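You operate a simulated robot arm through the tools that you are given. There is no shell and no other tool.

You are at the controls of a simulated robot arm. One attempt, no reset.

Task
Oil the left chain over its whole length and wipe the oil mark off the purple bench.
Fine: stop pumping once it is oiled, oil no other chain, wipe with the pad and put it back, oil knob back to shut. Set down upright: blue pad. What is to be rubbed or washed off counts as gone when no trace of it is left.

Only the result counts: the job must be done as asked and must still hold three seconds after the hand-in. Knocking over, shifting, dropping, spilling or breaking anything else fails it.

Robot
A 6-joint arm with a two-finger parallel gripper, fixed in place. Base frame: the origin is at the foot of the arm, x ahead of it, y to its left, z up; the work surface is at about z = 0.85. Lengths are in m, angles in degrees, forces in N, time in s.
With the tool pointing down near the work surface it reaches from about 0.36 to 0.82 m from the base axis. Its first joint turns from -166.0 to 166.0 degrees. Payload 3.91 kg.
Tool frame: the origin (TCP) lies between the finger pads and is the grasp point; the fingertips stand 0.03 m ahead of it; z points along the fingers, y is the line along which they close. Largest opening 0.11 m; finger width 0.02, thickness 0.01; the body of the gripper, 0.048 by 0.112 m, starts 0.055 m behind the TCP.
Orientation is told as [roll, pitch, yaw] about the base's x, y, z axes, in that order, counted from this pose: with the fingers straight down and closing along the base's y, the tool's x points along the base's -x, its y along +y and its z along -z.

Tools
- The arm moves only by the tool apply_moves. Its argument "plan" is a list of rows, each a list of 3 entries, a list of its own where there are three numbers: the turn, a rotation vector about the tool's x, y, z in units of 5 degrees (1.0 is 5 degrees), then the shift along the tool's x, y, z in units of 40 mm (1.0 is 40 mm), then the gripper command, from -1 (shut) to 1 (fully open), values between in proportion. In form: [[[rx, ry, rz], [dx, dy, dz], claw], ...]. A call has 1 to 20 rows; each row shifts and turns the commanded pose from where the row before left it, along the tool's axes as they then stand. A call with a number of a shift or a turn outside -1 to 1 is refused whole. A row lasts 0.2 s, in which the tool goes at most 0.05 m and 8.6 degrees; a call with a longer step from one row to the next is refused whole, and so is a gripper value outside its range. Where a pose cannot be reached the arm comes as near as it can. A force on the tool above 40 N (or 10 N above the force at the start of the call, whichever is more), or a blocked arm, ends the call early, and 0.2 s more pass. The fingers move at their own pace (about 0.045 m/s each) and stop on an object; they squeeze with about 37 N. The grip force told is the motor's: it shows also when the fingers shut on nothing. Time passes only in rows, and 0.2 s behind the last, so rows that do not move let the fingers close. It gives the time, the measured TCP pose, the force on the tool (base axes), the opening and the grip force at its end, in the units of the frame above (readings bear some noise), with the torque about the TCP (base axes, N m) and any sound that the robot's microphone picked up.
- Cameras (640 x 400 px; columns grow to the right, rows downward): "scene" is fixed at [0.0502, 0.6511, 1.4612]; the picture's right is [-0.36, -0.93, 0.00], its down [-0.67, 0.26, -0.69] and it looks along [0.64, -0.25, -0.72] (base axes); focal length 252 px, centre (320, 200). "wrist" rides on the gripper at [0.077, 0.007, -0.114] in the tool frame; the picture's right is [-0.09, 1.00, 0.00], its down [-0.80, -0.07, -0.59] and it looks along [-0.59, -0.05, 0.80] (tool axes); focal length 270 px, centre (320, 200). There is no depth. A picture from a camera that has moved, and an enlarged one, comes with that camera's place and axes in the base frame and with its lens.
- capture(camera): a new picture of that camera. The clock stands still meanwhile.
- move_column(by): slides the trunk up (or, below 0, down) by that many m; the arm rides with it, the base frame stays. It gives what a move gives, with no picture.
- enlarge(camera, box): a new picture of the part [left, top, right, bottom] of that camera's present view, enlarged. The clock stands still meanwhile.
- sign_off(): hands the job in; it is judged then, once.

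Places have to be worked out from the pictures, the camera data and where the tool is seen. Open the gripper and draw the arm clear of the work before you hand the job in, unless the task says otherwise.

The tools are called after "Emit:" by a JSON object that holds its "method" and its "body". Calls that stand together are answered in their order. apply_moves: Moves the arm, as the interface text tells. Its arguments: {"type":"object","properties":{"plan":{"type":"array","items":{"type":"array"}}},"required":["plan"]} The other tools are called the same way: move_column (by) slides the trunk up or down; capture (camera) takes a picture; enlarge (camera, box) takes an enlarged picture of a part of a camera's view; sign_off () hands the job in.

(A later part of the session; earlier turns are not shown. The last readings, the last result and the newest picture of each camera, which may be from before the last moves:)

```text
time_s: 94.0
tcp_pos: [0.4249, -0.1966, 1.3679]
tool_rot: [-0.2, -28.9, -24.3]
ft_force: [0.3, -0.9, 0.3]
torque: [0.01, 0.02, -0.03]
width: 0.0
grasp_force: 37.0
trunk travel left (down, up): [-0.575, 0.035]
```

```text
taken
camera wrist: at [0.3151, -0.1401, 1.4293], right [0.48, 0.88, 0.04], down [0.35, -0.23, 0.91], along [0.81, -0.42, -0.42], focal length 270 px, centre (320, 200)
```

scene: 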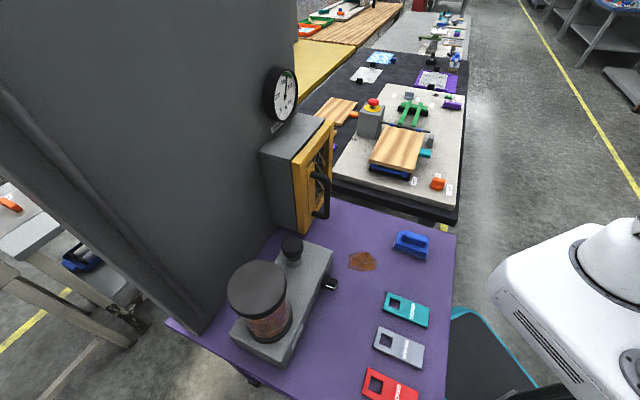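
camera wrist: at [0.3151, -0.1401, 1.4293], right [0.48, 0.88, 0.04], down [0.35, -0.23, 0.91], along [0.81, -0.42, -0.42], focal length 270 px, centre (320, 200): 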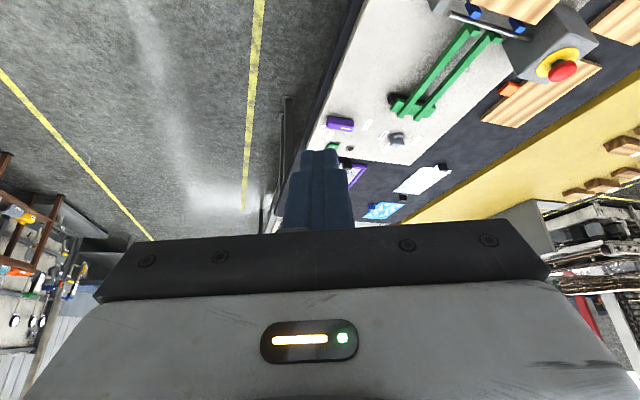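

The way right is an open aisle. I continue the swing.

Emit:
{"method": "apply_moves", "body": {"plan": [[[0.479, 0, 0.878], [0.06, -0.99, -0.03], -1], [[0.479, 0, 0.878], [0.06, -0.99, -0.03], -1], [[0.479, 0, 0.878], [0.06, -0.99, -0.03], -1], [[0.479, 0, 0.878], [0.06, -0.99, -0.03], -1], [[0.479, 0, 0.878], [0.06, -0.99, -0.03], -1], [[0.479, 0, 0.878], [0.06, -0.99, -0.03], -1], [[0.479, 0, 0.878], [0.06, -0.99, -0.03], -1], [[0.479, 0, 0.878], [0.06, -0.99, -0.03], -1], [[0.479, 0, 0.878], [0.06, -0.99, -0.03], -1], [[0.479, 0, 0.878], [0.06, -0.99, -0.03], -1], [[0.479, 0, 0.878], [0.06, -0.99, -0.03], -1], [[0.479, 0, 0.878], [0.06, -0.99, -0.03], -1], [[0.479, 0, 0.878], [0.06, -0.99, -0.03], -1], [[0.479, 0, 0.878], [0.06, -0.99, -0.03], -1], [[0.479, 0, 0.878], [0.06, -0.99, -0.03], -1], [[0.479, 0, 0.878], [0.06, -0.99, -0.03], -1]]}}

Emit:
{"method": "capture", "body": {"camera": "wrist"}}

```text
time_s: 97.4
tcp_pos: [-0.1086, -0.436, 1.3653]
tool_rot: [0.3, -28.8, -104.5]
ft_force: [0.4, -0.4, -0.1]
torque: [0.01, -0.01, 0.04]
width: 0.0001
grasp_force: 37.0
trunk travel left (down, up): [-0.575, 0.035]
```

```text
taken
camera wrist: at [-0.0733, -0.3194, 1.428], right [0.95, -0.32, 0.05], down [-0.18, -0.38, 0.91], along [-0.27, -0.87, -0.42], focal length 270 px, centre (320, 200)
```

wrist: 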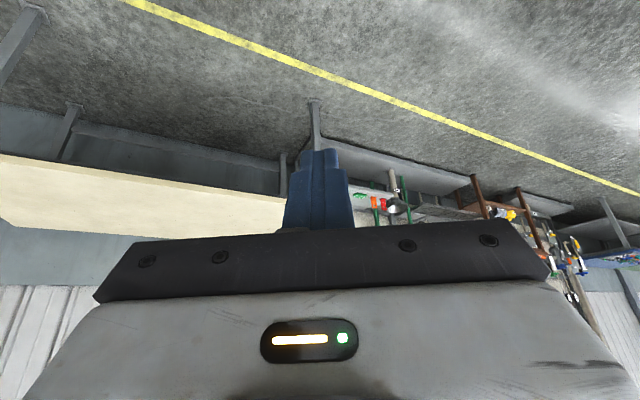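

The aisle behind is open as well. I continue toward the far side.

Emit:
{"method": "apply_moves", "body": {"plan": [[[0.479, 0, 0.878], [0.06, -0.99, -0.03], -1], [[0.479, 0, 0.878], [0.06, -0.99, -0.03], -1], [[0.479, 0, 0.878], [0.06, -0.99, -0.03], -1], [[0.479, 0, 0.878], [0.06, -0.99, -0.03], -1], [[0.479, 0, 0.878], [0.06, -0.99, -0.03], -1], [[0.479, 0, 0.878], [0.06, -0.99, -0.03], -1], [[0.479, 0, 0.878], [0.06, -0.99, -0.03], -1], [[0.479, 0, 0.878], [0.06, -0.99, -0.03], -1], [[0.479, 0, 0.878], [0.06, -0.99, -0.03], -1]]}}

Emit:
{"method": "capture", "body": {"camera": "wrist"}}

```text
time_s: 99.4
tcp_pos: [-0.3813, -0.2183, 1.3601]
tool_rot: [0.3, -28.6, -149.6]
ft_force: [-0.5, 0.4, -0.1]
torque: [-0.01, 0.0, -0.02]
width: 0.0001
grasp_force: 37.2
trunk travel left (down, up): [-0.575, 0.035]
```

```text
taken
camera wrist: at [-0.2731, -0.1627, 1.4236], right [0.44, -0.9, 0.05], down [-0.4, -0.15, 0.9], along [-0.8, -0.42, -0.42], focal length 270 px, centre (320, 200)
```

wrist: 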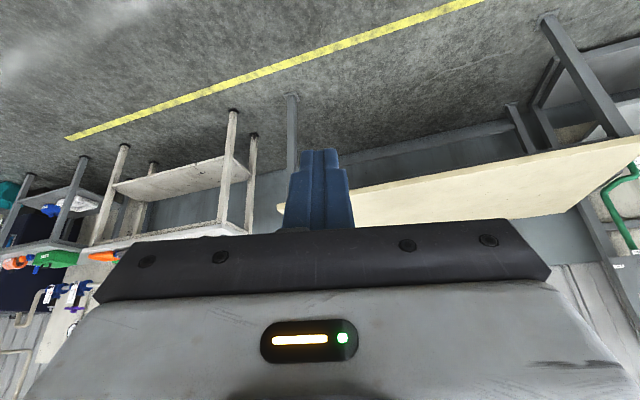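

Emit:
{"method": "apply_moves", "body": {"plan": [[[0.479, 0, 0.878], [0, 0, 0], -1], [[0.479, 0, 0.878], [0, 0, 0], -1], [[0.479, 0, 0.878], [0, 0, 0], -1], [[0.479, 0, 0.878], [0, 0, 0], -1], [[0.479, 0, 0.878], [0, 0, 0], -1], [[0.479, 0, 0.878], [0, 0, 0], -1], [[0.479, 0, 0.878], [0, 0, 0], -1], [[0.479, 0, 0.878], [0, 0, 0], -1], [[0.479, 0, 0.878], [0, 0, 0], -1], [[0.479, 0, 0.878], [0, 0, 0], -1], [[0.479, 0, 0.878], [0, 0, 0], -1], [[0.479, 0, 0.878], [0, 0, 0], -1], [[0.479, 0, 0.878], [0, 0, 0], -1], [[0.479, 0, 0.878], [0, 0, 0], -1], [[0.479, 0, 0.878], [0, 0, 0], -1], [[0.479, 0, 0.878], [0, 0, 0], -1], [[0.479, 0, 0.878], [0, 0, 0], -1], [[0.479, 0, 0.878], [0, 0, 0], -1], [[0.479, 0, 0.878], [0, 0, 0], -1], [[0.479, 0, 0.878], [0, 0, 0], -1]]}}

Emit:
{"method": "capture", "body": {"camera": "wrist"}}

```text
time_s: 103.6
tcp_pos: [-0.3804, -0.2225, 1.3627]
tool_rot: [0.0, -28.4, 110.6]
ft_force: [-0.2, 0.6, 0.6]
torque: [0.02, 0.0, 0.0]
width: 0.0
grasp_force: 37.4
trunk travel left (down, up): [-0.575, 0.035]
```

```text
taken
camera wrist: at [-0.3454, -0.3393, 1.4262], right [-0.96, -0.28, 0.04], down [-0.08, 0.42, 0.9], along [-0.27, 0.86, -0.43], focal length 270 px, centre (320, 200)
```

wrist: 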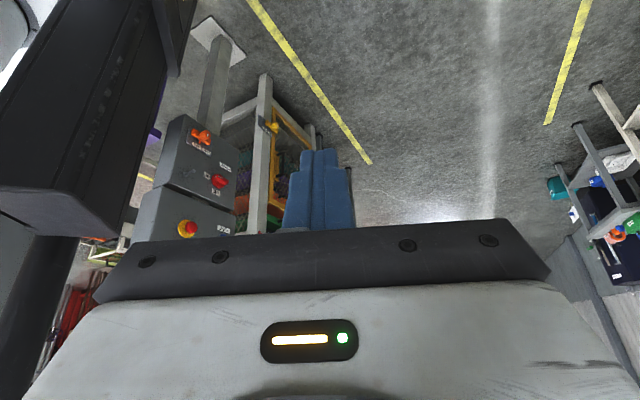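

Now I see the control box on its post and the lift's front with the yellow gate; I zoom in.

Emit:
{"method": "enlarge", "body": {"camera": "wrist", "box": [130, 60, 370, 240]}}

Emit:
{"method": "enlarge", "body": {"camera": "wrist", "box": [230, 70, 370, 240]}}

Emit:
{"method": "enlarge", "body": {"camera": "wrist", "box": [130, 100, 260, 240]}}

```text
2.22 times, centred on (250, 150) of wrist
camera zoom: at [-0.3454, -0.3393, 1.4262], right [-0.96, -0.28, 0.04], down [-0.08, 0.42, 0.9], along [-0.27, 0.86, -0.43], focal length 601 px, centre (476, 311)
```

zoom: 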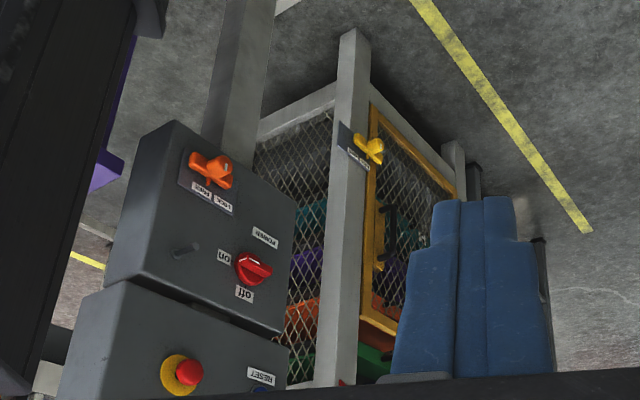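

```text
2.35 times, centred on (300, 155) of wrist
camera zoom: at [-0.3454, -0.3393, 1.4262], right [-0.96, -0.28, 0.04], down [-0.08, 0.42, 0.9], along [-0.27, 0.86, -0.43], focal length 636 px, centre (367, 306)
```

zoom: 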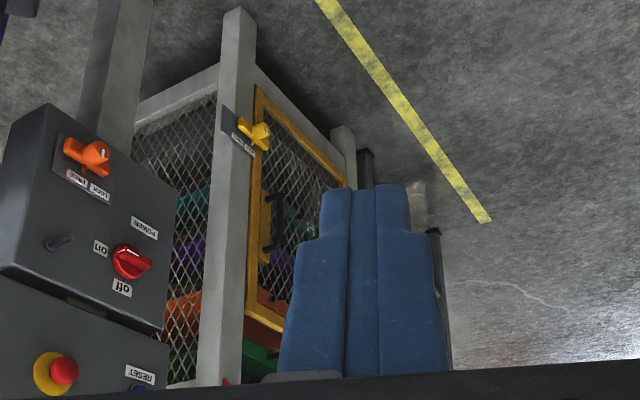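

```text
2.86 times, centred on (195, 170) of wrist
camera zoom: at [-0.3454, -0.3393, 1.4262], right [-0.96, -0.28, 0.04], down [-0.08, 0.42, 0.9], along [-0.27, 0.86, -0.43], focal length 772 px, centre (677, 286)
```

zoom: 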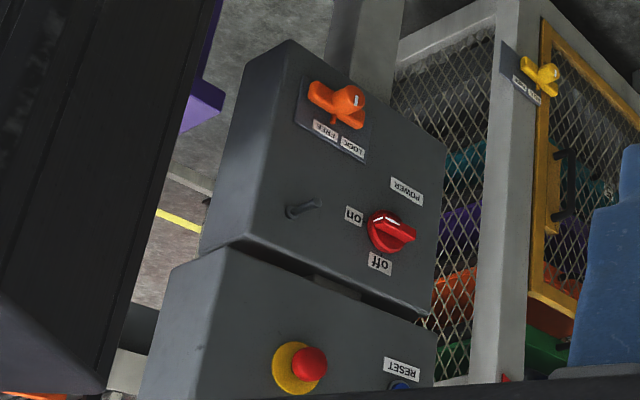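

This is the lift with gate, POWER switch, LOCK lever and tag hook. I pitch up and turn a bit to see the whole lift, including its upper part and any chains.

Emit:
{"method": "apply_moves", "body": {"plan": [[[0, -1, 0], [0, 0, 0], -1], [[0, -1, 0], [0, 0, 0], -1], [[0, -1, 0], [0, 0, 0], -1], [[0, -1, 0], [0, 0, 0], -1], [[0, -1, 0], [0, 0, 0], -1], [[-0.8, 0, -0.6], [0, 0, 0], -1], [[-0.8, 0, -0.6], [0, 0, 0], -1], [[-0.8, 0, -0.6], [0, 0, 0], -1]]}}

Emit:
{"method": "capture", "body": {"camera": "wrist"}}

```text
time_s: 105.4
tcp_pos: [-0.381, -0.2212, 1.3624]
tool_rot: [-0.2, -53.3, 125.9]
ft_force: [0.5, -0.2, -0.3]
torque: [0.03, 0.01, -0.01]
width: 0.0003
grasp_force: 37.2
trunk travel left (down, up): [-0.575, 0.035]
```

```text
taken
camera wrist: at [-0.3064, -0.338, 1.3688], right [-0.84, -0.54, 0.07], down [0.06, 0.04, 1.0], along [-0.54, 0.84, 0.0], focal length 270 px, centre (320, 200)
```

wrist: 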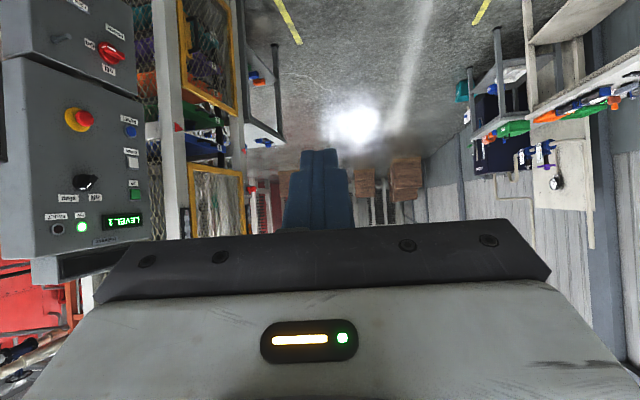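

A display shows "LEVEL 1"; I zoom into the panel and the lift.

Emit:
{"method": "enlarge", "body": {"camera": "wrist", "box": [30, 80, 190, 260]}}

Emit:
{"method": "enlarge", "body": {"camera": "wrist", "box": [130, 0, 290, 130]}}

Emit:
{"method": "enlarge", "body": {"camera": "wrist", "box": [130, 100, 290, 240]}}

```text
2.22 times, centred on (110, 170) of wrist
camera zoom: at [-0.3064, -0.338, 1.3688], right [-0.84, -0.54, 0.07], down [0.06, 0.04, 1.0], along [-0.54, 0.84, 0.0], focal length 601 px, centre (787, 267)
```

zoom: 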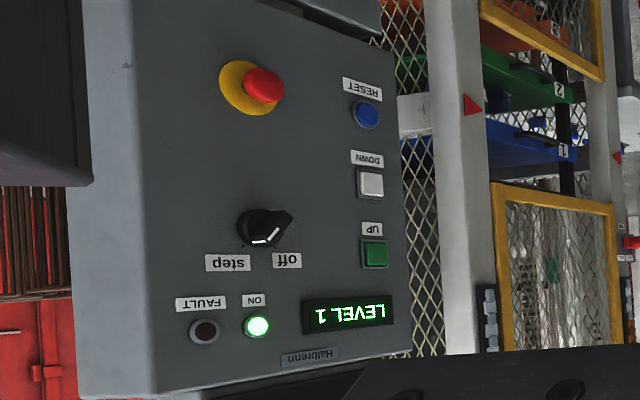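

```text
3.08 times, centred on (210, 65) of wrist
camera zoom: at [-0.3064, -0.338, 1.3688], right [-0.84, -0.54, 0.07], down [0.06, 0.04, 1.0], along [-0.54, 0.84, 0.0], focal length 832 px, centre (658, 615)
```

zoom: 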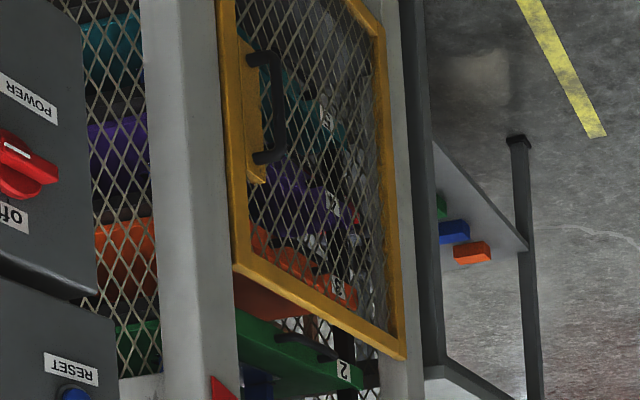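

```text
2.86 times, centred on (210, 170) of wrist
camera zoom: at [-0.3064, -0.338, 1.3688], right [-0.84, -0.54, 0.07], down [0.06, 0.04, 1.0], along [-0.54, 0.84, 0.0], focal length 772 px, centre (634, 286)
```

zoom: 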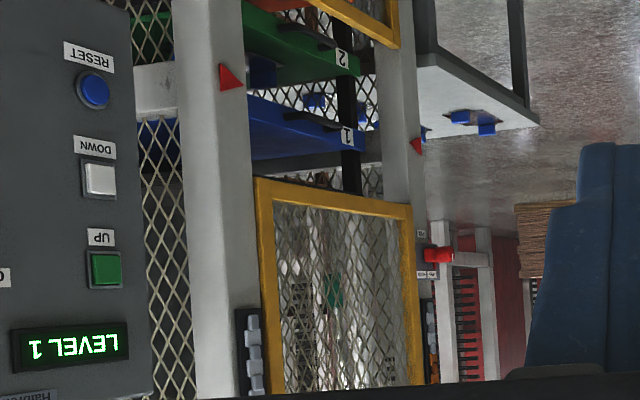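

The lift has chain windows at the top of both posts (links visible), trays 1–5, and step/UP/DOWN controls. I pitch up further to see the chains.

Emit:
{"method": "apply_moves", "body": {"plan": [[[0, -1, 0], [0, 0, 0], -1], [[0, -1, 0], [0, 0, 0], -1], [[0, -1, 0], [0, 0, 0], -1], [[0, -1, 0], [0, 0, 0], -1]]}}

Emit:
{"method": "capture", "body": {"camera": "wrist"}}

Emit:
{"method": "enlarge", "body": {"camera": "wrist", "box": [130, 0, 290, 140]}}

Emit:
{"method": "enlarge", "body": {"camera": "wrist", "box": [130, 100, 290, 240]}}

```text
time_s: 106.4
tcp_pos: [-0.3809, -0.2223, 1.3622]
tool_rot: [-0.7, -73.4, 126.3]
ft_force: [-0.3, -0.7, 0.0]
torque: [0.0, 0.02, -0.03]
width: 0.0
grasp_force: 37.4
trunk travel left (down, up): [-0.575, 0.035]
```

```text
taken
camera wrist: at [-0.3108, -0.3336, 1.3209], right [-0.82, -0.56, 0.08], down [0.25, -0.24, 0.94], along [-0.51, 0.79, 0.34], focal length 270 px, centre (320, 200)
```

wrist: 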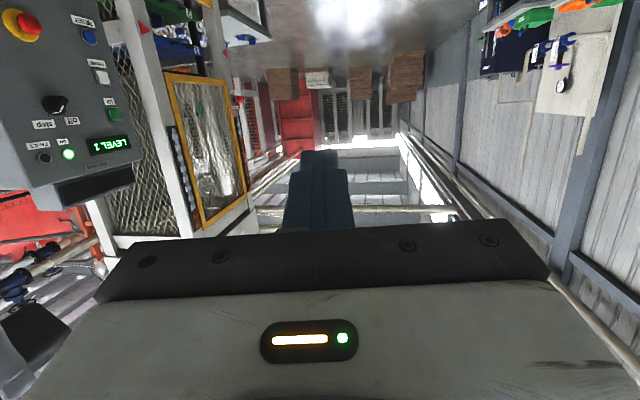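

```text
2.86 times, centred on (210, 70) of wrist
camera zoom: at [-0.3108, -0.3336, 1.3209], right [-0.82, -0.56, 0.08], down [0.25, -0.24, 0.94], along [-0.51, 0.79, 0.34], focal length 772 px, centre (634, 571)
```

zoom: 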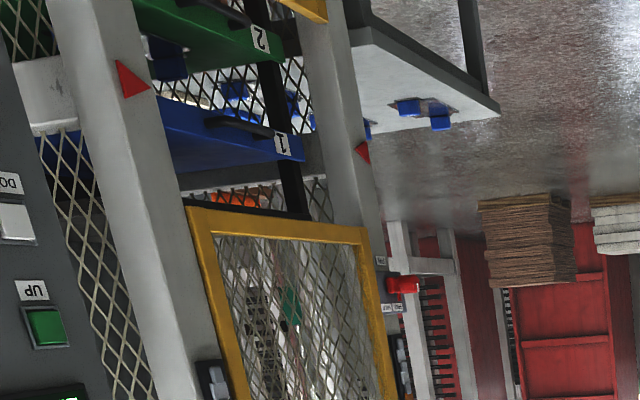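

```text
2.86 times, centred on (210, 170) of wrist
camera zoom: at [-0.3108, -0.3336, 1.3209], right [-0.82, -0.56, 0.08], down [0.25, -0.24, 0.94], along [-0.51, 0.79, 0.34], focal length 772 px, centre (634, 286)
```

zoom: 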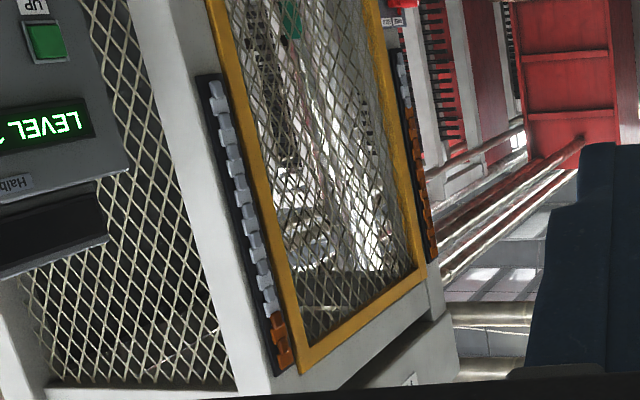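

The chains are found: links at both upper posts. Orange-brown links look oiled (from the top downward); I zoom in on both chains to judge.

Emit:
{"method": "enlarge", "body": {"camera": "wrist", "box": [255, 105, 305, 205]}}

Emit:
{"method": "enlarge", "body": {"camera": "wrist", "box": [190, 120, 250, 235]}}

Emit:
{"method": "enlarge", "body": {"camera": "wrist", "box": [260, 110, 300, 140]}}

Emit:
{"method": "enlarge", "body": {"camera": "wrist", "box": [260, 140, 300, 200]}}

```text
4.00 times, centred on (280, 155) of wrist
camera zoom: at [-0.3108, -0.3336, 1.3209], right [-0.82, -0.56, 0.08], down [0.25, -0.24, 0.94], along [-0.51, 0.79, 0.34], focal length 1081 px, centre (480, 380)
```

zoom: 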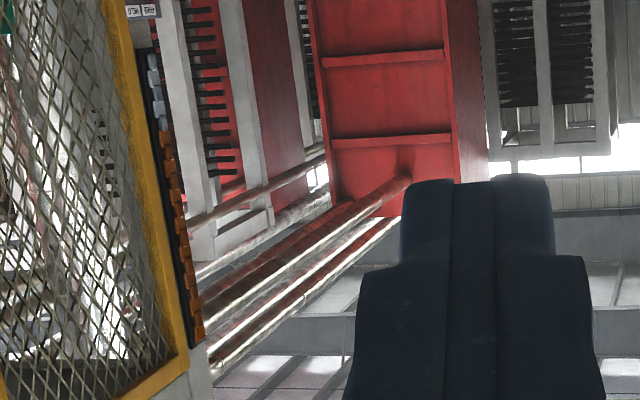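

```text
3.48 times, centred on (220, 178) of wrist
camera zoom: at [-0.3108, -0.3336, 1.3209], right [-0.82, -0.56, 0.08], down [0.25, -0.24, 0.94], along [-0.51, 0.79, 0.34], focal length 940 px, centre (668, 278)
```

zoom: 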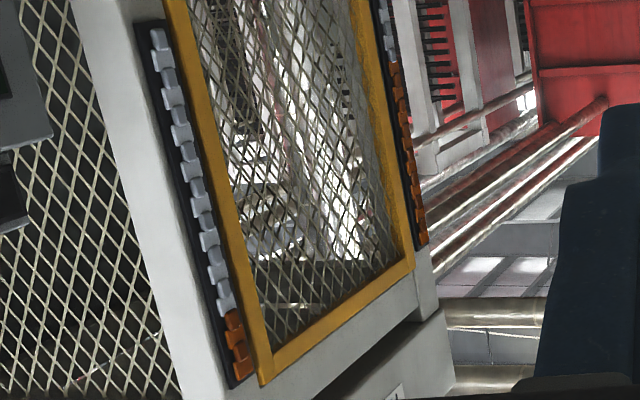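

```text
13.33 times, centred on (280, 125) of wrist
camera zoom: at [-0.3108, -0.3336, 1.3209], right [-0.82, -0.56, 0.08], down [0.25, -0.24, 0.94], along [-0.51, 0.79, 0.34], focal length 3604 px, centre (853, 1200)
```

zoom: 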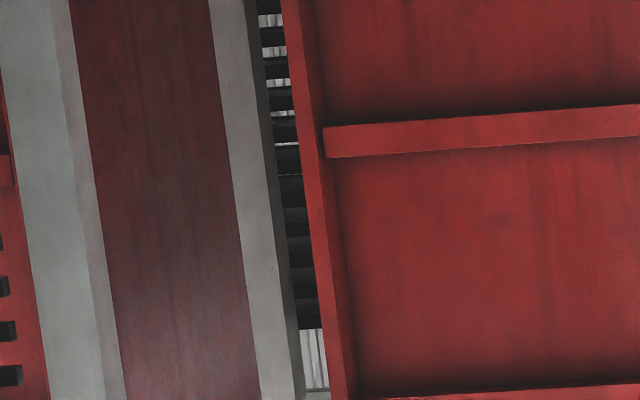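

```text
6.67 times, centred on (280, 170) of wrist
camera zoom: at [-0.3108, -0.3336, 1.3209], right [-0.82, -0.56, 0.08], down [0.25, -0.24, 0.94], along [-0.51, 0.79, 0.34], focal length 1802 px, centre (587, 400)
```

zoom: 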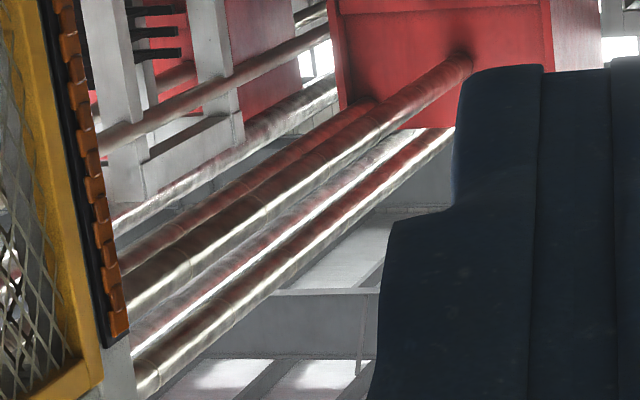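

Emit:
{"method": "enlarge", "body": {"camera": "wrist", "box": [235, 195, 275, 232]}}

Emit:
{"method": "enlarge", "body": {"camera": "wrist", "box": [262, 108, 292, 148]}}

Emit:
{"method": "enlarge", "body": {"camera": "wrist", "box": [190, 120, 230, 160]}}

```text
10.81 times, centred on (255, 214) of wrist
camera zoom: at [-0.3108, -0.3336, 1.3209], right [-0.82, -0.56, 0.08], down [0.25, -0.24, 0.94], along [-0.51, 0.79, 0.34], focal length 2922 px, centre (1023, 54)
```

zoom: 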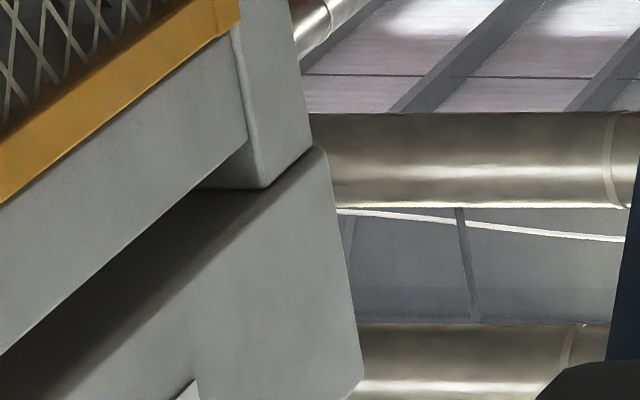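

```text
10.00 times, centred on (277, 128) of wrist
camera zoom: at [-0.3108, -0.3336, 1.3209], right [-0.82, -0.56, 0.08], down [0.25, -0.24, 0.94], along [-0.51, 0.79, 0.34], focal length 2703 px, centre (750, 920)
```

zoom: 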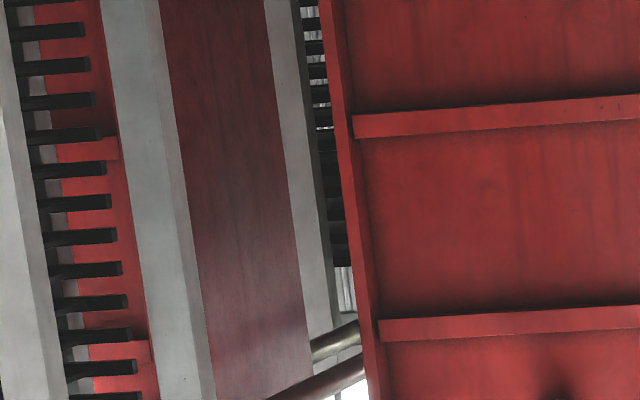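

```text
10.00 times, centred on (210, 140) of wrist
camera zoom: at [-0.3108, -0.3336, 1.3209], right [-0.82, -0.56, 0.08], down [0.25, -0.24, 0.94], along [-0.51, 0.79, 0.34], focal length 2703 px, centre (1420, 800)
```

zoom: 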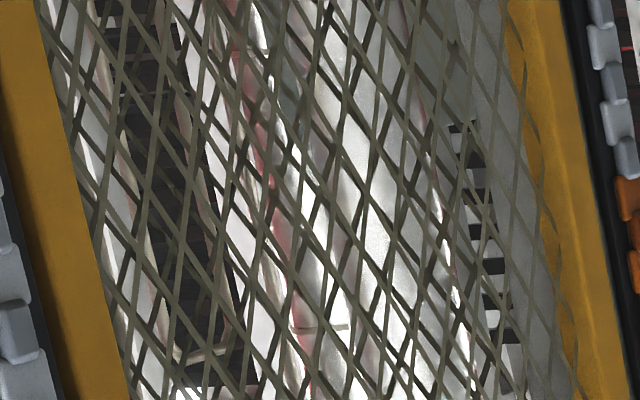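

Emit:
{"method": "enlarge", "body": {"camera": "wrist", "box": [225, 110, 255, 150]}}

Emit:
{"method": "enlarge", "body": {"camera": "wrist", "box": [228, 145, 258, 200]}}

Emit:
{"method": "enlarge", "body": {"camera": "wrist", "box": [180, 190, 215, 235]}}

Emit:
{"method": "enlarge", "body": {"camera": "wrist", "box": [160, 120, 215, 195]}}

```text
10.00 times, centred on (240, 130) of wrist
camera zoom: at [-0.3108, -0.3336, 1.3209], right [-0.82, -0.56, 0.08], down [0.25, -0.24, 0.94], along [-0.51, 0.79, 0.34], focal length 2703 px, centre (1120, 900)
```

zoom: 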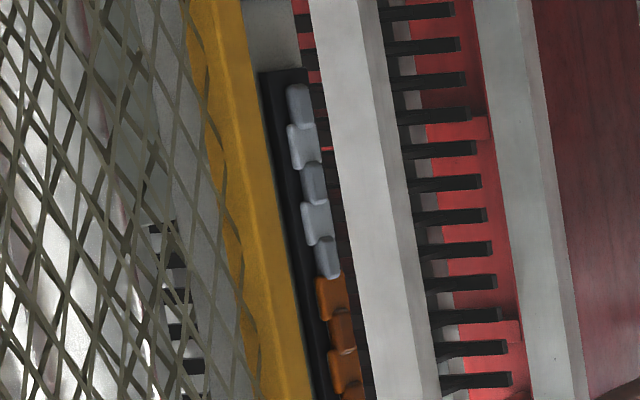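

```text
7.27 times, centred on (243, 172) of wrist
camera zoom: at [-0.3108, -0.3336, 1.3209], right [-0.82, -0.56, 0.08], down [0.25, -0.24, 0.94], along [-0.51, 0.79, 0.34], focal length 1966 px, centre (880, 400)
```

zoom: 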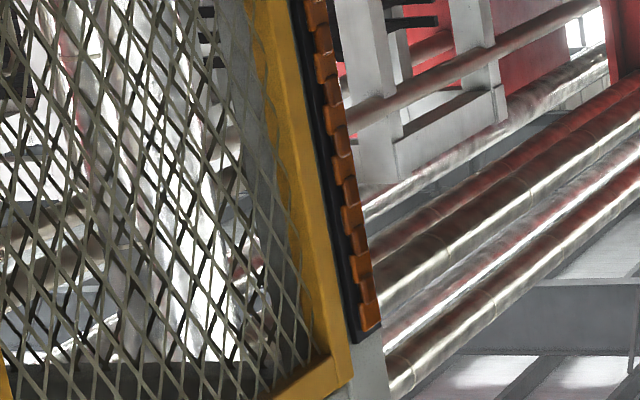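

```text
8.89 times, centred on (198, 212) of wrist
camera zoom: at [-0.3108, -0.3336, 1.3209], right [-0.82, -0.56, 0.08], down [0.25, -0.24, 0.94], along [-0.51, 0.79, 0.34], focal length 2402 px, centre (1409, 89)
```

zoom: 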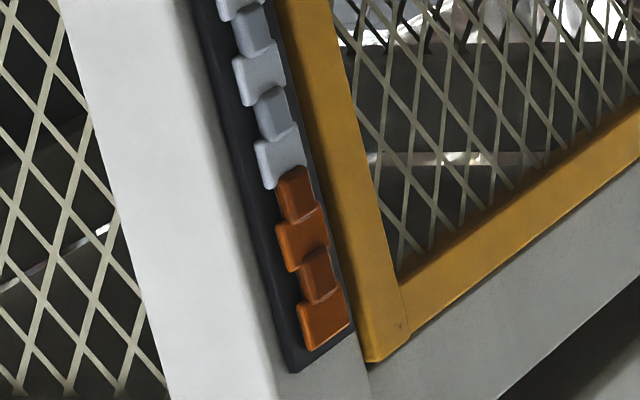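

```text
5.33 times, centred on (188, 158) of wrist
camera zoom: at [-0.3108, -0.3336, 1.3209], right [-0.82, -0.56, 0.08], down [0.25, -0.24, 0.94], along [-0.51, 0.79, 0.34], focal length 1442 px, centre (1027, 427)
```

zoom: 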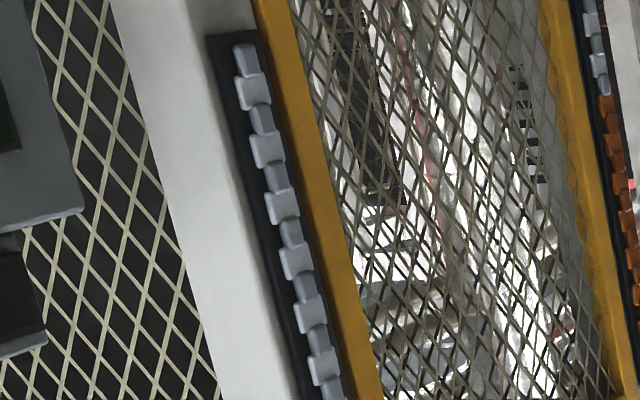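

Left chain: about 5 grey segments at the bottom still dry, about 15 already orange (oiled) after two strokes; the right chain only has its own top few. One more stroke seems to be needed. I first unwind the wrist and swing back.

Emit:
{"method": "apply_moves", "body": {"plan": [[[0, 1, 0], [0, 0, 0], -1], [[0, 1, 0], [0, 0, 0], -1], [[0, 1, 0], [0, 0, 0], -1], [[0, 1, 0], [0, 0, 0], -1], [[0, 1, 0], [0, 0, 0], -1], [[0, 1, 0], [0, 0, 0], -1], [[0, 1, 0], [0, 0, 0], -1], [[0, 1, 0], [0, 0, 0], -1], [[0, 1, 0], [0, 0, 0], -1], [[-0.479, 0, -0.878], [0, 0, 0], -1], [[-0.479, 0, -0.878], [0, 0, 0], -1], [[-0.479, 0, -0.878], [0, 0, 0], -1], [[-0.479, 0, -0.878], [0, 0, 0], -1], [[-0.479, 0, -0.878], [0, 0, 0], -1], [[-0.479, 0, -0.878], [0, 0, 0], -1], [[-0.479, 0, -0.878], [0, 0, 0], -1], [[-0.479, 0, -0.878], [0, 0, 0], -1], [[-0.479, 0, -0.878], [0, 0, 0], -1], [[-0.479, 0, -0.878], [0, 0, 0], -1], [[-0.479, 0, -0.878], [0, 0, 0], -1]]}}

Emit:
{"method": "apply_moves", "body": {"plan": [[[-0.479, 0, -0.878], [0, 0, 0], -1], [[-0.479, 0, -0.878], [0, 0, 0], -1], [[-0.479, 0, -0.878], [0, 0, 0], -1], [[-0.479, 0, -0.878], [0, 0, 0], -1], [[-0.479, 0, -0.878], [0, 0, 0], -1], [[-0.479, 0, -0.878], [0, 0, 0], -1], [[-0.479, 0, -0.878], [0.06, 0.98, -0.03], -1], [[-0.479, 0, -0.878], [0.06, 0.98, -0.03], -1], [[-0.479, 0, -0.878], [0.06, 0.98, -0.03], -1], [[-0.479, 0, -0.878], [0.06, 0.98, -0.03], -1], [[-0.479, 0, -0.878], [0.06, 0.98, -0.03], -1], [[-0.479, 0, -0.878], [0.06, 0.98, -0.03], -1], [[-0.479, 0, -0.878], [0.06, 0.98, -0.03], -1], [[-0.479, 0, -0.878], [0.06, 0.98, -0.03], -1], [[-0.479, 0, -0.878], [0.06, 0.98, -0.03], -1], [[-0.479, 0, -0.878], [0.06, 0.98, -0.03], -1], [[-0.479, 0, -0.878], [0.06, 0.98, -0.03], -1], [[-0.479, 0, -0.878], [0.06, 0.98, -0.03], -1], [[-0.479, 0, -0.878], [0.06, 0.98, -0.03], -1]]}}

```text
time_s: 110.6
tcp_pos: [-0.3811, -0.2219, 1.363]
tool_rot: [0.1, -28.4, -179.3]
ft_force: [0.1, -0.4, 0.9]
torque: [-0.01, -0.01, 0.03]
width: 0.0
grasp_force: 36.9
trunk travel left (down, up): [-0.575, 0.035]
```

```text
time_s: 114.6
tcp_pos: [0.0573, -0.4303, 1.363]
tool_rot: [0.3, -28.9, -84.4]
ft_force: [1.4, 0.7, 0.2]
torque: [0.0, 0.0, -0.01]
width: 0.0
grasp_force: 37.1
trunk travel left (down, up): [-0.575, 0.035]
```

Emit:
{"method": "apply_moves", "body": {"plan": [[[-0.479, 0, -0.878], [0.05, 0.96, -0.03], -1], [[-0.479, 0, -0.878], [0.05, 0.96, -0.03], -1], [[-0.479, 0, -0.878], [0.05, 0.96, -0.03], -1], [[-0.479, 0, -0.878], [0.05, 0.96, -0.03], -1], [[-0.479, 0, -0.878], [0.05, 0.96, -0.03], -1], [[-0.479, 0, -0.878], [0.05, 0.96, -0.03], -1], [[-0.479, 0, -0.878], [0.05, 0.96, -0.03], -1], [[-0.479, 0, -0.878], [0.05, 0.96, -0.03], -1], [[-0.479, 0, -0.878], [0.05, 0.96, -0.03], -1], [[-0.479, 0, -0.878], [0.05, 0.96, -0.03], -1], [[-0.479, 0, -0.878], [0.05, 0.96, -0.03], -1], [[-0.479, 0, -0.878], [0.05, 0.96, -0.03], -1], [[-0.479, 0, -0.878], [0.05, 0.96, -0.03], -1], [[-0.479, 0, -0.878], [0.05, 0.96, -0.03], -1], [[-0.479, 0, -0.878], [0.05, 0.96, -0.03], -1], [[-0.479, 0, -0.878], [0.05, 0.96, -0.03], -1], [[-0.479, 0, -0.878], [0.05, 0.96, -0.03], -1], [[-0.479, 0, -0.878], [0.05, 0.96, -0.03], -1], [[-0.479, 0, -0.878], [0.05, 0.96, -0.03], -1], [[-0.479, 0, -0.878], [0.05, 0.96, -0.03], -1]]}}

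Emit:
{"method": "apply_moves", "body": {"plan": [[[-0.479, 0, -0.878], [0.05, 0.96, -0.03], -1], [[-0.479, 0, -0.878], [0.05, 0.96, -0.03], -1], [[-0.479, 0, -0.878], [0.05, 0.96, -0.03], -1], [[-0.479, 0, -0.878], [0.05, 0.96, -0.03], -1], [[-0.479, 0, -0.878], [0.05, 0.96, -0.03], -1], [[-0.479, 0, -0.878], [0.05, 0.96, -0.03], -1], [[0, 1, 0], [0, 0, 0], -1], [[0, 1, 0], [0, 0, 0], -1], [[0, 1, 0], [0, 0, 0], -1], [[0, 1, 0], [0, 0, 0], -1], [[0, 1, 0], [0, 0, 0], -1], [[0, 0.75, 0], [0, 0, 0], -1]]}}

```text
time_s: 118.8
tcp_pos: [0.4258, 0.1347, 1.3665]
tool_rot: [-0.3, -28.9, 16.0]
ft_force: [0.0, 0.1, 0.2]
torque: [0.0, 0.02, -0.01]
width: 0.0001
grasp_force: 36.7
trunk travel left (down, up): [-0.575, 0.035]
```

```text
time_s: 121.4
tcp_pos: [0.307, 0.3294, 1.3662]
tool_rot: [-0.3, 0.0, 45.7]
ft_force: [-0.2, -0.4, 0.2]
torque: [0.01, -0.03, 0.03]
width: 0.0
grasp_force: 36.8
trunk travel left (down, up): [-0.575, 0.035]
```

Now above the bench again, tool vertical. I move over the plunger and come down to just above it.

Emit:
{"method": "apply_moves", "body": {"plan": [[[0, 0, 0.14], [-0.808, 0.53, 0], -1], [[0, 0, 0], [-0.808, 0.53, 0], -1], [[0, 0, 0], [-0.808, 0.53, 0], -1], [[0, 0, 0], [-0.808, 0.53, 0], -1], [[0, 0, 0], [-0.808, 0.53, 0], -1], [[0, 0, 0], [-0.808, 0.53, 0], -1], [[0, 0, 0], [-0.808, 0.53, 0], -1], [[0, 0, 0], [0, 0, 0.9], -1], [[0, 0, 0], [0, 0, 0.9], -1], [[0, 0, 0], [0, 0, 0.9], -1], [[0, 0, 0], [0, 0, 0.9], -1], [[0, 0, 0], [0, 0, 0.9], -1], [[0, 0, 0], [0, 0, 0.9], -1], [[0, 0, 0], [0, 0, 0.9], -1], [[0, 0, 0], [0, 0, 0.9], -1], [[0, 0, 0], [0, 0, 0.7], -1]]}}

Emit:
{"method": "enlarge", "body": {"camera": "wrist", "box": [220, 60, 460, 240]}}

```text
time_s: 124.8
tcp_pos: [0.3577, 0.5818, 1.0393]
tool_rot: [-0.3, -0.1, 45.0]
ft_force: [-0.1, -0.6, -0.1]
torque: [0.01, -0.03, 0.02]
width: 0.0001
grasp_force: 37.0
out of reach, approached as far as the arm can: row 7
trunk travel left (down, up): [-0.575, 0.035]
```

```text
2.22 times, centred on (340, 150) of wrist
camera zoom: at [0.2965, 0.5332, 1.1533], right [-0.64, 0.77, -0.01], down [0.61, 0.52, 0.6], along [0.46, 0.38, -0.8], focal length 601 px, centre (276, 311)
```

zoom: 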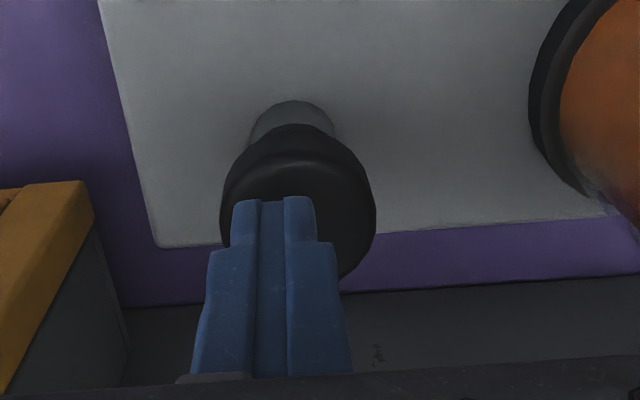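

Shifting 12 mm/7 mm to centre on the cap, then one slow full stroke.

Emit:
{"method": "apply_moves", "body": {"plan": [[[0, 0, 0], [-0.3, 0.185, 0], -1], [[0, 0, 0], [0, 0, 0.4], -1], [[0, 0, 0], [0, 0, 0.15], -1], [[0, 0, 0], [0, 0, 0.08], -1], [[0, 0, 0], [0, 0, 0.08], -1], [[0, 0, 0], [0, 0, 0.08], -1], [[0, 0, 0], [0, 0, 0.08], -1], [[0, 0, 0], [0, 0, 0.08], -1], [[0, 0, 0], [0, 0, 0.06], -1], [[0, 0, 0], [0, 0, 0.06], -1]]}}

Emit:
{"method": "enlarge", "body": {"camera": "scene", "box": [220, 180, 380, 300]}}

```text
time_s: 127.1
tcp_pos: [0.3594, 0.5949, 1.0046]
tool_rot: [-0.1, -0.8, 45.1]
ft_force: [-3.3, -5.2, 16.5]
torque: [-0.2, 0.08, 0.0]
width: 0.0
grasp_force: 37.0
trunk travel left (down, up): [-0.575, 0.035]
stopped in row 10: the force on the tool passed its limit at 41 N (the readings are from after the stop); the commanded pose is now the measured one
```

```text
3.33 times, centred on (300, 240) of scene
camera zoom: at [0.0502, 0.6511, 1.4612], right [-0.36, -0.93, 0.0], down [-0.67, 0.26, -0.69], along [0.64, -0.25, -0.72], focal length 839 px, centre (387, 67)
```

zoom: 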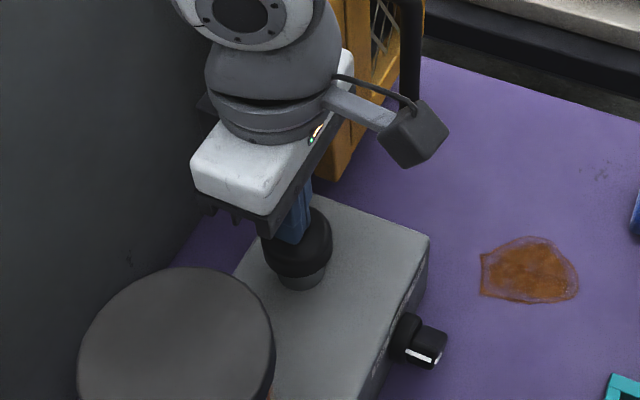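

Third stroke done. I lift off and swing back around to inspect the chain.

Emit:
{"method": "apply_moves", "body": {"plan": [[[0, 0, 0], [0, 0, -0.5], -1], [[0, 0, 0], [0, 0, -0.95], -1], [[0, 0, 0], [0, 0, -0.95], -1], [[0, 0, 0], [0, 0, -0.95], -1], [[0, 0, 0], [0, 0, -0.95], -1], [[0, 0, 0], [0, 0, -0.95], -1], [[0, 0, 0], [0, 0, -0.95], -1], [[0, 0, 0], [0, 0, -0.95], -1], [[0, 0, 0], [0, 0, -0.95], -1], [[0, 0, 0], [0.85, -0.53, -0.3], -1], [[0, 0, 0], [0.85, -0.53, 0], -1], [[0, 0, 0], [0.85, -0.53, 0], -1], [[0, 0, 0], [0.85, -0.53, 0], -1], [[0, 0, 0], [0.85, -0.53, 0], -1], [[0, 0, 0], [0.85, -0.53, 0], -1], [[0, 0, 0], [0.85, -0.53, 0], -1]]}}

Emit:
{"method": "apply_moves", "body": {"plan": [[[0, -1, 0], [0, 0, 0], -1], [[0, -1, 0], [0, 0, 0], -1], [[0, -1, 0], [0, 0, 0], -1], [[0, -1, 0], [0, 0, 0], -1], [[0, -1, 0], [0, 0, 0], -1], [[0, -0.75, 0], [0, 0, 0], -1], [[0.479, 0, 0.878], [0.05, -0.97, -0.03], -1], [[0.479, 0, 0.878], [0.05, -0.97, -0.03], -1], [[0.479, 0, 0.878], [0.05, -0.97, -0.03], -1], [[0.479, 0, 0.878], [0.05, -0.97, -0.03], -1], [[0.479, 0, 0.878], [0.05, -0.97, -0.03], -1], [[0.479, 0, 0.878], [0.05, -0.97, -0.03], -1], [[0.479, 0, 0.878], [0.05, -0.97, -0.03], -1], [[0.479, 0, 0.878], [0.05, -0.97, -0.03], -1], [[0.479, 0, 0.878], [0.05, -0.97, -0.03], -1], [[0.479, 0, 0.878], [0.05, -0.97, -0.03], -1], [[0.479, 0, 0.878], [0.05, -0.97, -0.03], -1], [[0.479, 0, 0.878], [0.05, -0.97, -0.03], -1], [[0.479, 0, 0.878], [0.05, -0.97, -0.03], -1], [[0.479, 0, 0.878], [0.05, -0.97, -0.03], -1]]}}

```text
time_s: 130.5
tcp_pos: [0.2943, 0.3205, 1.338]
tool_rot: [-0.2, -0.5, 45.1]
ft_force: [0.5, 0.3, 0.0]
torque: [0.01, 0.0, 0.0]
width: 0.0
grasp_force: 36.9
trunk travel left (down, up): [-0.575, 0.035]
```

```text
time_s: 134.7
tcp_pos: [0.3785, -0.1842, 1.336]
tool_rot: [0.8, -29.0, -25.3]
ft_force: [0.0, 0.6, 0.4]
torque: [0.01, 0.01, -0.01]
width: 0.0002
grasp_force: 36.9
trunk travel left (down, up): [-0.575, 0.035]
```

Emit:
{"method": "apply_moves", "body": {"plan": [[[0.479, 0, 0.878], [0.03, -0.95, -0.03], -1], [[0.479, 0, 0.878], [0.03, -0.95, -0.03], -1], [[0.479, 0, 0.878], [0.03, -0.95, -0.03], -1], [[0.479, 0, 0.878], [0.03, -0.95, -0.03], -1], [[0.479, 0, 0.878], [0.03, -0.95, -0.03], -1], [[0.479, 0, 0.878], [0.03, -0.95, -0.03], -1], [[0.479, 0, 0.878], [0.03, -0.95, -0.03], -1], [[0.479, 0, 0.878], [0.03, -0.95, -0.03], -1], [[0.479, 0, 0.878], [0.03, -0.95, -0.03], -1], [[0.479, 0, 0.878], [0.03, -0.95, -0.03], -1], [[0.479, 0, 0.878], [0.03, -0.95, -0.03], -1], [[0.479, 0, 0.878], [0.03, -0.95, -0.03], -1], [[0.479, 0, 0.878], [0.03, -0.95, -0.03], -1], [[0.479, 0, 0.878], [0.03, -0.95, -0.03], -1], [[0.479, 0, 0.878], [0.03, -0.95, -0.03], -1], [[0.479, 0, 0.878], [0.03, -0.95, -0.03], -1], [[0.479, 0, 0.878], [0.03, -0.95, -0.03], -1], [[0.479, 0, 0.878], [0.03, -0.95, -0.03], -1], [[0.479, 0, 0.878], [0.03, -0.95, -0.03], -1], [[0.479, 0, 0.878], [0.03, -0.95, -0.03], -1]]}}

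Emit:
{"method": "apply_moves", "body": {"plan": [[[0.479, 0, 0.878], [0.03, -0.95, -0.03], -1], [[0.479, 0, 0.878], [0.03, -0.95, -0.03], -1], [[0.479, 0, 0.878], [0.03, -0.95, -0.03], -1], [[0.479, 0, 0.878], [0.03, -0.95, -0.03], -1], [[0.479, 0, 0.878], [0, 0, 0], -1], [[0.479, 0, 0.878], [0, 0, 0], -1], [[0.479, 0, 0.878], [0, 0, 0], -1], [[0.479, 0, 0.878], [0, 0, 0], -1], [[0.479, 0, 0.878], [0, 0, 0], -1], [[0.479, 0, 0.878], [0, 0, 0], -1], [[0.479, 0, 0.878], [0, 0, 0], -1], [[0.479, 0, 0.878], [0, 0, 0], -1], [[0.479, 0, 0.878], [0, 0, 0], -1], [[0.479, 0, 0.878], [0, 0, 0], -1], [[0.479, 0, 0.878], [0, 0, 0], -1], [[0.479, 0, 0.878], [0, 0, 0], -1], [[0.479, 0, 0.878], [0, 0, 0], -1], [[0.479, 0, 0.878], [0, 0, 0], -1], [[0.479, 0, 0.878], [0, 0, 0], -1], [[0.479, 0, 0.878], [0, 0, 0], -1]]}}

Emit:
{"method": "apply_moves", "body": {"plan": [[[0.479, 0, 0.878], [0, 0, 0], -1], [[0, -1, 0], [0, 0, 0], -1], [[0, -1, 0], [0, 0, 0], -1], [[0, -1, 0], [0, 0, 0], -1], [[0, -1, 0], [0, 0, 0], -1], [[0, -1, 0], [0, 0, 0], -1], [[0, -1, 0], [0, 0, 0], -1], [[0, -1, 0], [0, 0, 0], -1], [[0, -1, 0], [0, 0, 0], -1], [[0, -1, 0], [0, 0, 0], -1]]}}

Emit:
{"method": "capture", "body": {"camera": "wrist"}}

```text
time_s: 138.9
tcp_pos: [-0.269, -0.3557, 1.338]
tool_rot: [0.4, -28.1, -125.3]
ft_force: [0.2, -0.6, -1.0]
torque: [0.01, -0.01, 0.0]
width: 0.0001
grasp_force: 36.8
trunk travel left (down, up): [-0.575, 0.035]
```

```text
time_s: 143.1
tcp_pos: [-0.3752, -0.2498, 1.3399]
tool_rot: [-0.7, -28.5, 135.1]
ft_force: [0.2, -1.1, -0.2]
torque: [0.0, 0.02, -0.02]
width: 0.0
grasp_force: 37.3
trunk travel left (down, up): [-0.575, 0.035]
```

```text
time_s: 145.3
tcp_pos: [-0.3752, -0.2493, 1.34]
tool_rot: [-2.1, -73.6, 131.7]
ft_force: [-0.2, 0.7, 0.5]
torque: [0.0, 0.0, -0.02]
width: 0.0004
grasp_force: 37.2
trunk travel left (down, up): [-0.575, 0.035]
```

```text
taken
camera wrist: at [-0.297, -0.3539, 1.2985], right [-0.78, -0.62, 0.07], down [0.27, -0.23, 0.94], along [-0.56, 0.75, 0.34], focal length 270 px, centre (320, 200)
```

wrist: 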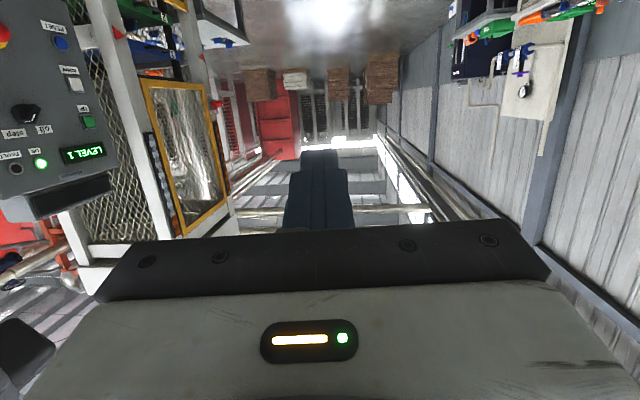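

Emit:
{"method": "enlarge", "body": {"camera": "wrist", "box": [130, 100, 250, 240]}}

Emit:
{"method": "enlarge", "body": {"camera": "wrist", "box": [195, 105, 240, 150]}}

Emit:
{"method": "enlarge", "body": {"camera": "wrist", "box": [195, 145, 245, 210]}}

```text
2.86 times, centred on (190, 170) of wrist
camera zoom: at [-0.297, -0.3539, 1.2985], right [-0.78, -0.62, 0.07], down [0.27, -0.23, 0.94], along [-0.56, 0.75, 0.34], focal length 772 px, centre (691, 286)
```

zoom: 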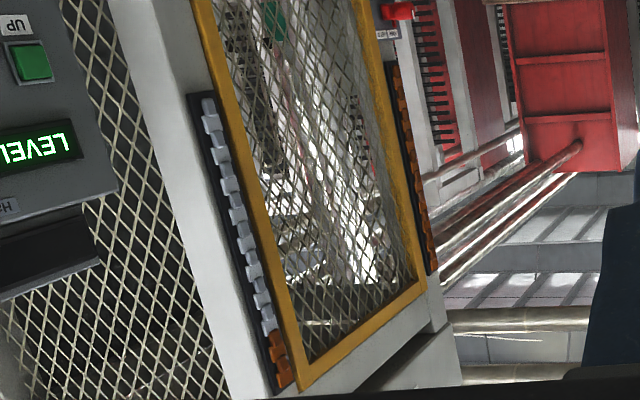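

```text
8.89 times, centred on (218, 128) of wrist
camera zoom: at [-0.297, -0.3539, 1.2985], right [-0.78, -0.62, 0.07], down [0.27, -0.23, 0.94], along [-0.56, 0.75, 0.34], focal length 2402 px, centre (1231, 844)
```

zoom: 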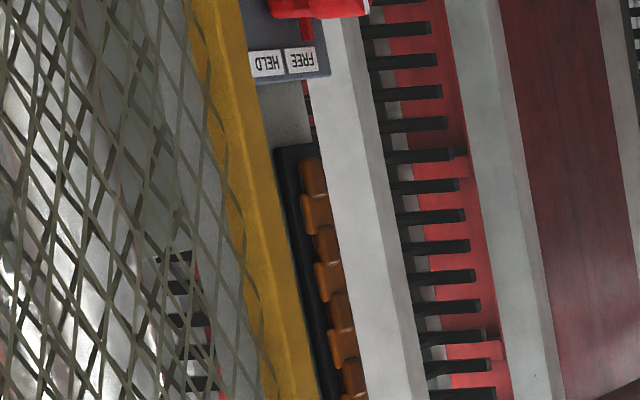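

```text
6.15 times, centred on (220, 178) of wrist
camera zoom: at [-0.297, -0.3539, 1.2985], right [-0.78, -0.62, 0.07], down [0.27, -0.23, 0.94], along [-0.56, 0.75, 0.34], focal length 1663 px, centre (935, 338)
```

zoom: 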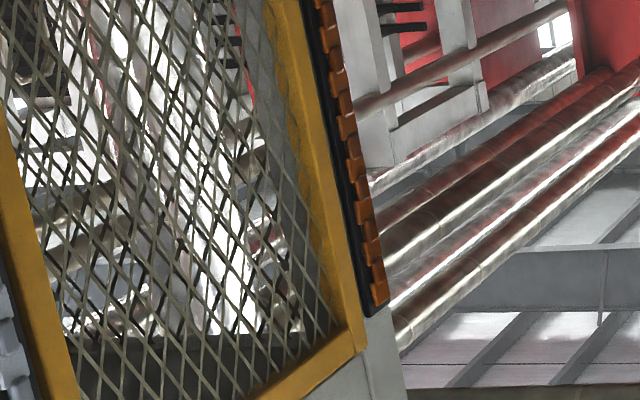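

The left chain is now oiled over its whole length and the right chain is unchanged. I swing back to shut the oil knob.

Emit:
{"method": "apply_moves", "body": {"plan": [[[0, 1, 0], [0, 0, 0], -1], [[0, 1, 0], [0, 0, 0], -1], [[0, 1, 0], [0, 0, 0], -1], [[0, 1, 0], [0, 0, 0], -1], [[0, 1, 0], [0, 0, 0], -1], [[0, 1, 0], [0, 0, 0], -1], [[0, 1, 0], [0, 0, 0], -1], [[0, 1, 0], [0, 0, 0], -1], [[0, 1, 0], [0, 0, 0], -1], [[-0.479, 0, -0.878], [0, 0, 0], -1], [[-0.479, 0, -0.878], [0, 0, 0], -1], [[-0.479, 0, -0.878], [0, 0, 0], -1], [[-0.479, 0, -0.878], [0, 0, 0], -1], [[-0.479, 0, -0.878], [0, 0, 0], -1], [[-0.479, 0, -0.878], [0, 0, 0], -1], [[-0.479, 0, -0.878], [0, 0, 0], -1], [[-0.479, 0, -0.878], [0, 0, 0], -1], [[-0.479, 0, -0.878], [0, 0, 0], -1], [[-0.479, 0, -0.878], [0, 0, 0], -1], [[-0.479, 0, -0.878], [0, 0, 0], -1]]}}

Emit:
{"method": "apply_moves", "body": {"plan": [[[-0.479, 0, -0.878], [0, 0, 0], -1], [[-0.479, 0, -0.878], [0, 0, 0], -1], [[-0.479, 0, -0.878], [0, 0, 0], -1], [[-0.479, 0, -0.878], [0, 0, 0], -1], [[-0.479, 0, -0.878], [0, 0, 0], -1], [[-0.479, 0, -0.878], [0.05, 0.98, -0.03], -1], [[-0.479, 0, -0.878], [0.05, 0.98, -0.03], -1], [[-0.479, 0, -0.878], [0.05, 0.98, -0.03], -1], [[-0.479, 0, -0.878], [0.05, 0.98, -0.03], -1], [[-0.479, 0, -0.878], [0.05, 0.98, -0.03], -1], [[-0.479, 0, -0.878], [0.05, 0.98, -0.03], -1], [[-0.479, 0, -0.878], [0.05, 0.98, -0.03], -1], [[-0.479, 0, -0.878], [0.05, 0.98, -0.03], -1], [[-0.479, 0, -0.878], [0.05, 0.98, -0.03], -1], [[-0.479, 0, -0.878], [0.05, 0.98, -0.03], -1], [[-0.479, 0, -0.878], [0.05, 0.98, -0.03], -1], [[-0.479, 0, -0.878], [0.05, 0.98, -0.03], -1], [[-0.479, 0, -0.878], [0.05, 0.98, -0.03], -1], [[-0.479, 0, -0.878], [0.05, 0.98, -0.03], -1]]}}

Emit:
{"method": "apply_moves", "body": {"plan": [[[-0.479, 0, -0.878], [0.05, 0.98, -0.03], -1], [[-0.479, 0, -0.878], [0.05, 0.98, -0.03], -1], [[-0.479, 0, -0.878], [0.05, 0.98, -0.03], -1], [[-0.479, 0, -0.878], [0.05, 0.98, -0.03], -1], [[-0.479, 0, -0.878], [0.05, 0.98, -0.03], -1], [[-0.479, 0, -0.878], [0.05, 0.98, -0.03], -1], [[-0.479, 0, -0.878], [0.05, 0.98, -0.03], -1], [[-0.479, 0, -0.878], [0.05, 0.98, -0.03], -1], [[-0.479, 0, -0.878], [0.05, 0.98, -0.03], -1], [[-0.479, 0, -0.878], [0.05, 0.98, -0.03], -1], [[-0.479, 0, -0.878], [0.05, 0.98, -0.03], -1], [[-0.479, 0, -0.878], [0.05, 0.98, -0.03], -1], [[-0.479, 0, -0.878], [0.05, 0.98, -0.03], -1], [[-0.479, 0, -0.878], [0.05, 0.98, -0.03], -1], [[-0.479, 0, -0.878], [0.05, 0.98, -0.03], -1], [[-0.479, 0, -0.878], [0.05, 0.98, -0.03], -1], [[-0.479, 0, -0.878], [0.05, 0.98, -0.03], -1], [[-0.479, 0, -0.878], [0.05, 0.98, -0.03], -1], [[-0.479, 0, -0.878], [0.05, 0.98, -0.03], -1], [[-0.479, 0, -0.878], [0.05, 0.98, -0.03], -1]]}}

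```text
time_s: 149.5
tcp_pos: [-0.3742, -0.2494, 1.3394]
tool_rot: [-0.2, -28.1, -174.9]
ft_force: [0.4, 0.2, 1.0]
torque: [-0.03, -0.03, 0.01]
width: 0.0001
grasp_force: 37.3
trunk travel left (down, up): [-0.575, 0.035]
```

```text
time_s: 153.5
tcp_pos: [0.0972, -0.4573, 1.3442]
tool_rot: [0.5, -28.5, -80.2]
ft_force: [0.8, 0.1, -0.4]
torque: [-0.02, 0.04, -0.02]
width: 0.0
grasp_force: 37.6
trunk travel left (down, up): [-0.575, 0.035]
```

```text
time_s: 157.7
tcp_pos: [0.4316, 0.1427, 1.3515]
tool_rot: [0.1, -29.3, 20.1]
ft_force: [-0.7, -1.2, 0.8]
torque: [0.02, 0.02, 0.0]
width: 0.0
grasp_force: 36.6
trunk travel left (down, up): [-0.575, 0.035]
```

Emit:
{"method": "apply_moves", "body": {"plan": [[[-0.479, 0, -0.878], [0.05, 0.98, -0.03], -0.1], [[-0.479, 0, -0.878], [0.05, 0.98, -0.03], -0.1], [[-0.479, 0, -0.878], [0.05, 0.98, -0.03], -0.1], [[-0.479, 0, -0.878], [0.05, 0.98, -0.03], -0.1], [[-0.479, 0, -0.878], [0.05, 0.98, -0.03], -0.1], [[0, 1, 0], [0, 0, 0], -0.1], [[0, 1, 0], [0, 0, 0], -0.1], [[0, 1, 0], [0, 0, 0], -0.1], [[0, 1, 0], [0, 0, 0], -0.1], [[0, 1, 0], [0, 0, 0], -0.1], [[0, 0.86, 0], [0, 0, 0], -0.1]]}}

```text
time_s: 160.1
tcp_pos: [0.3239, 0.3056, 1.3531]
tool_rot: [-0.1, 0.0, 45.2]
ft_force: [-0.4, 0.2, -0.2]
torque: [0.0, 0.02, 0.02]
width: 0.0493
grasp_force: 0.1
trunk travel left (down, up): [-0.575, 0.035]
```

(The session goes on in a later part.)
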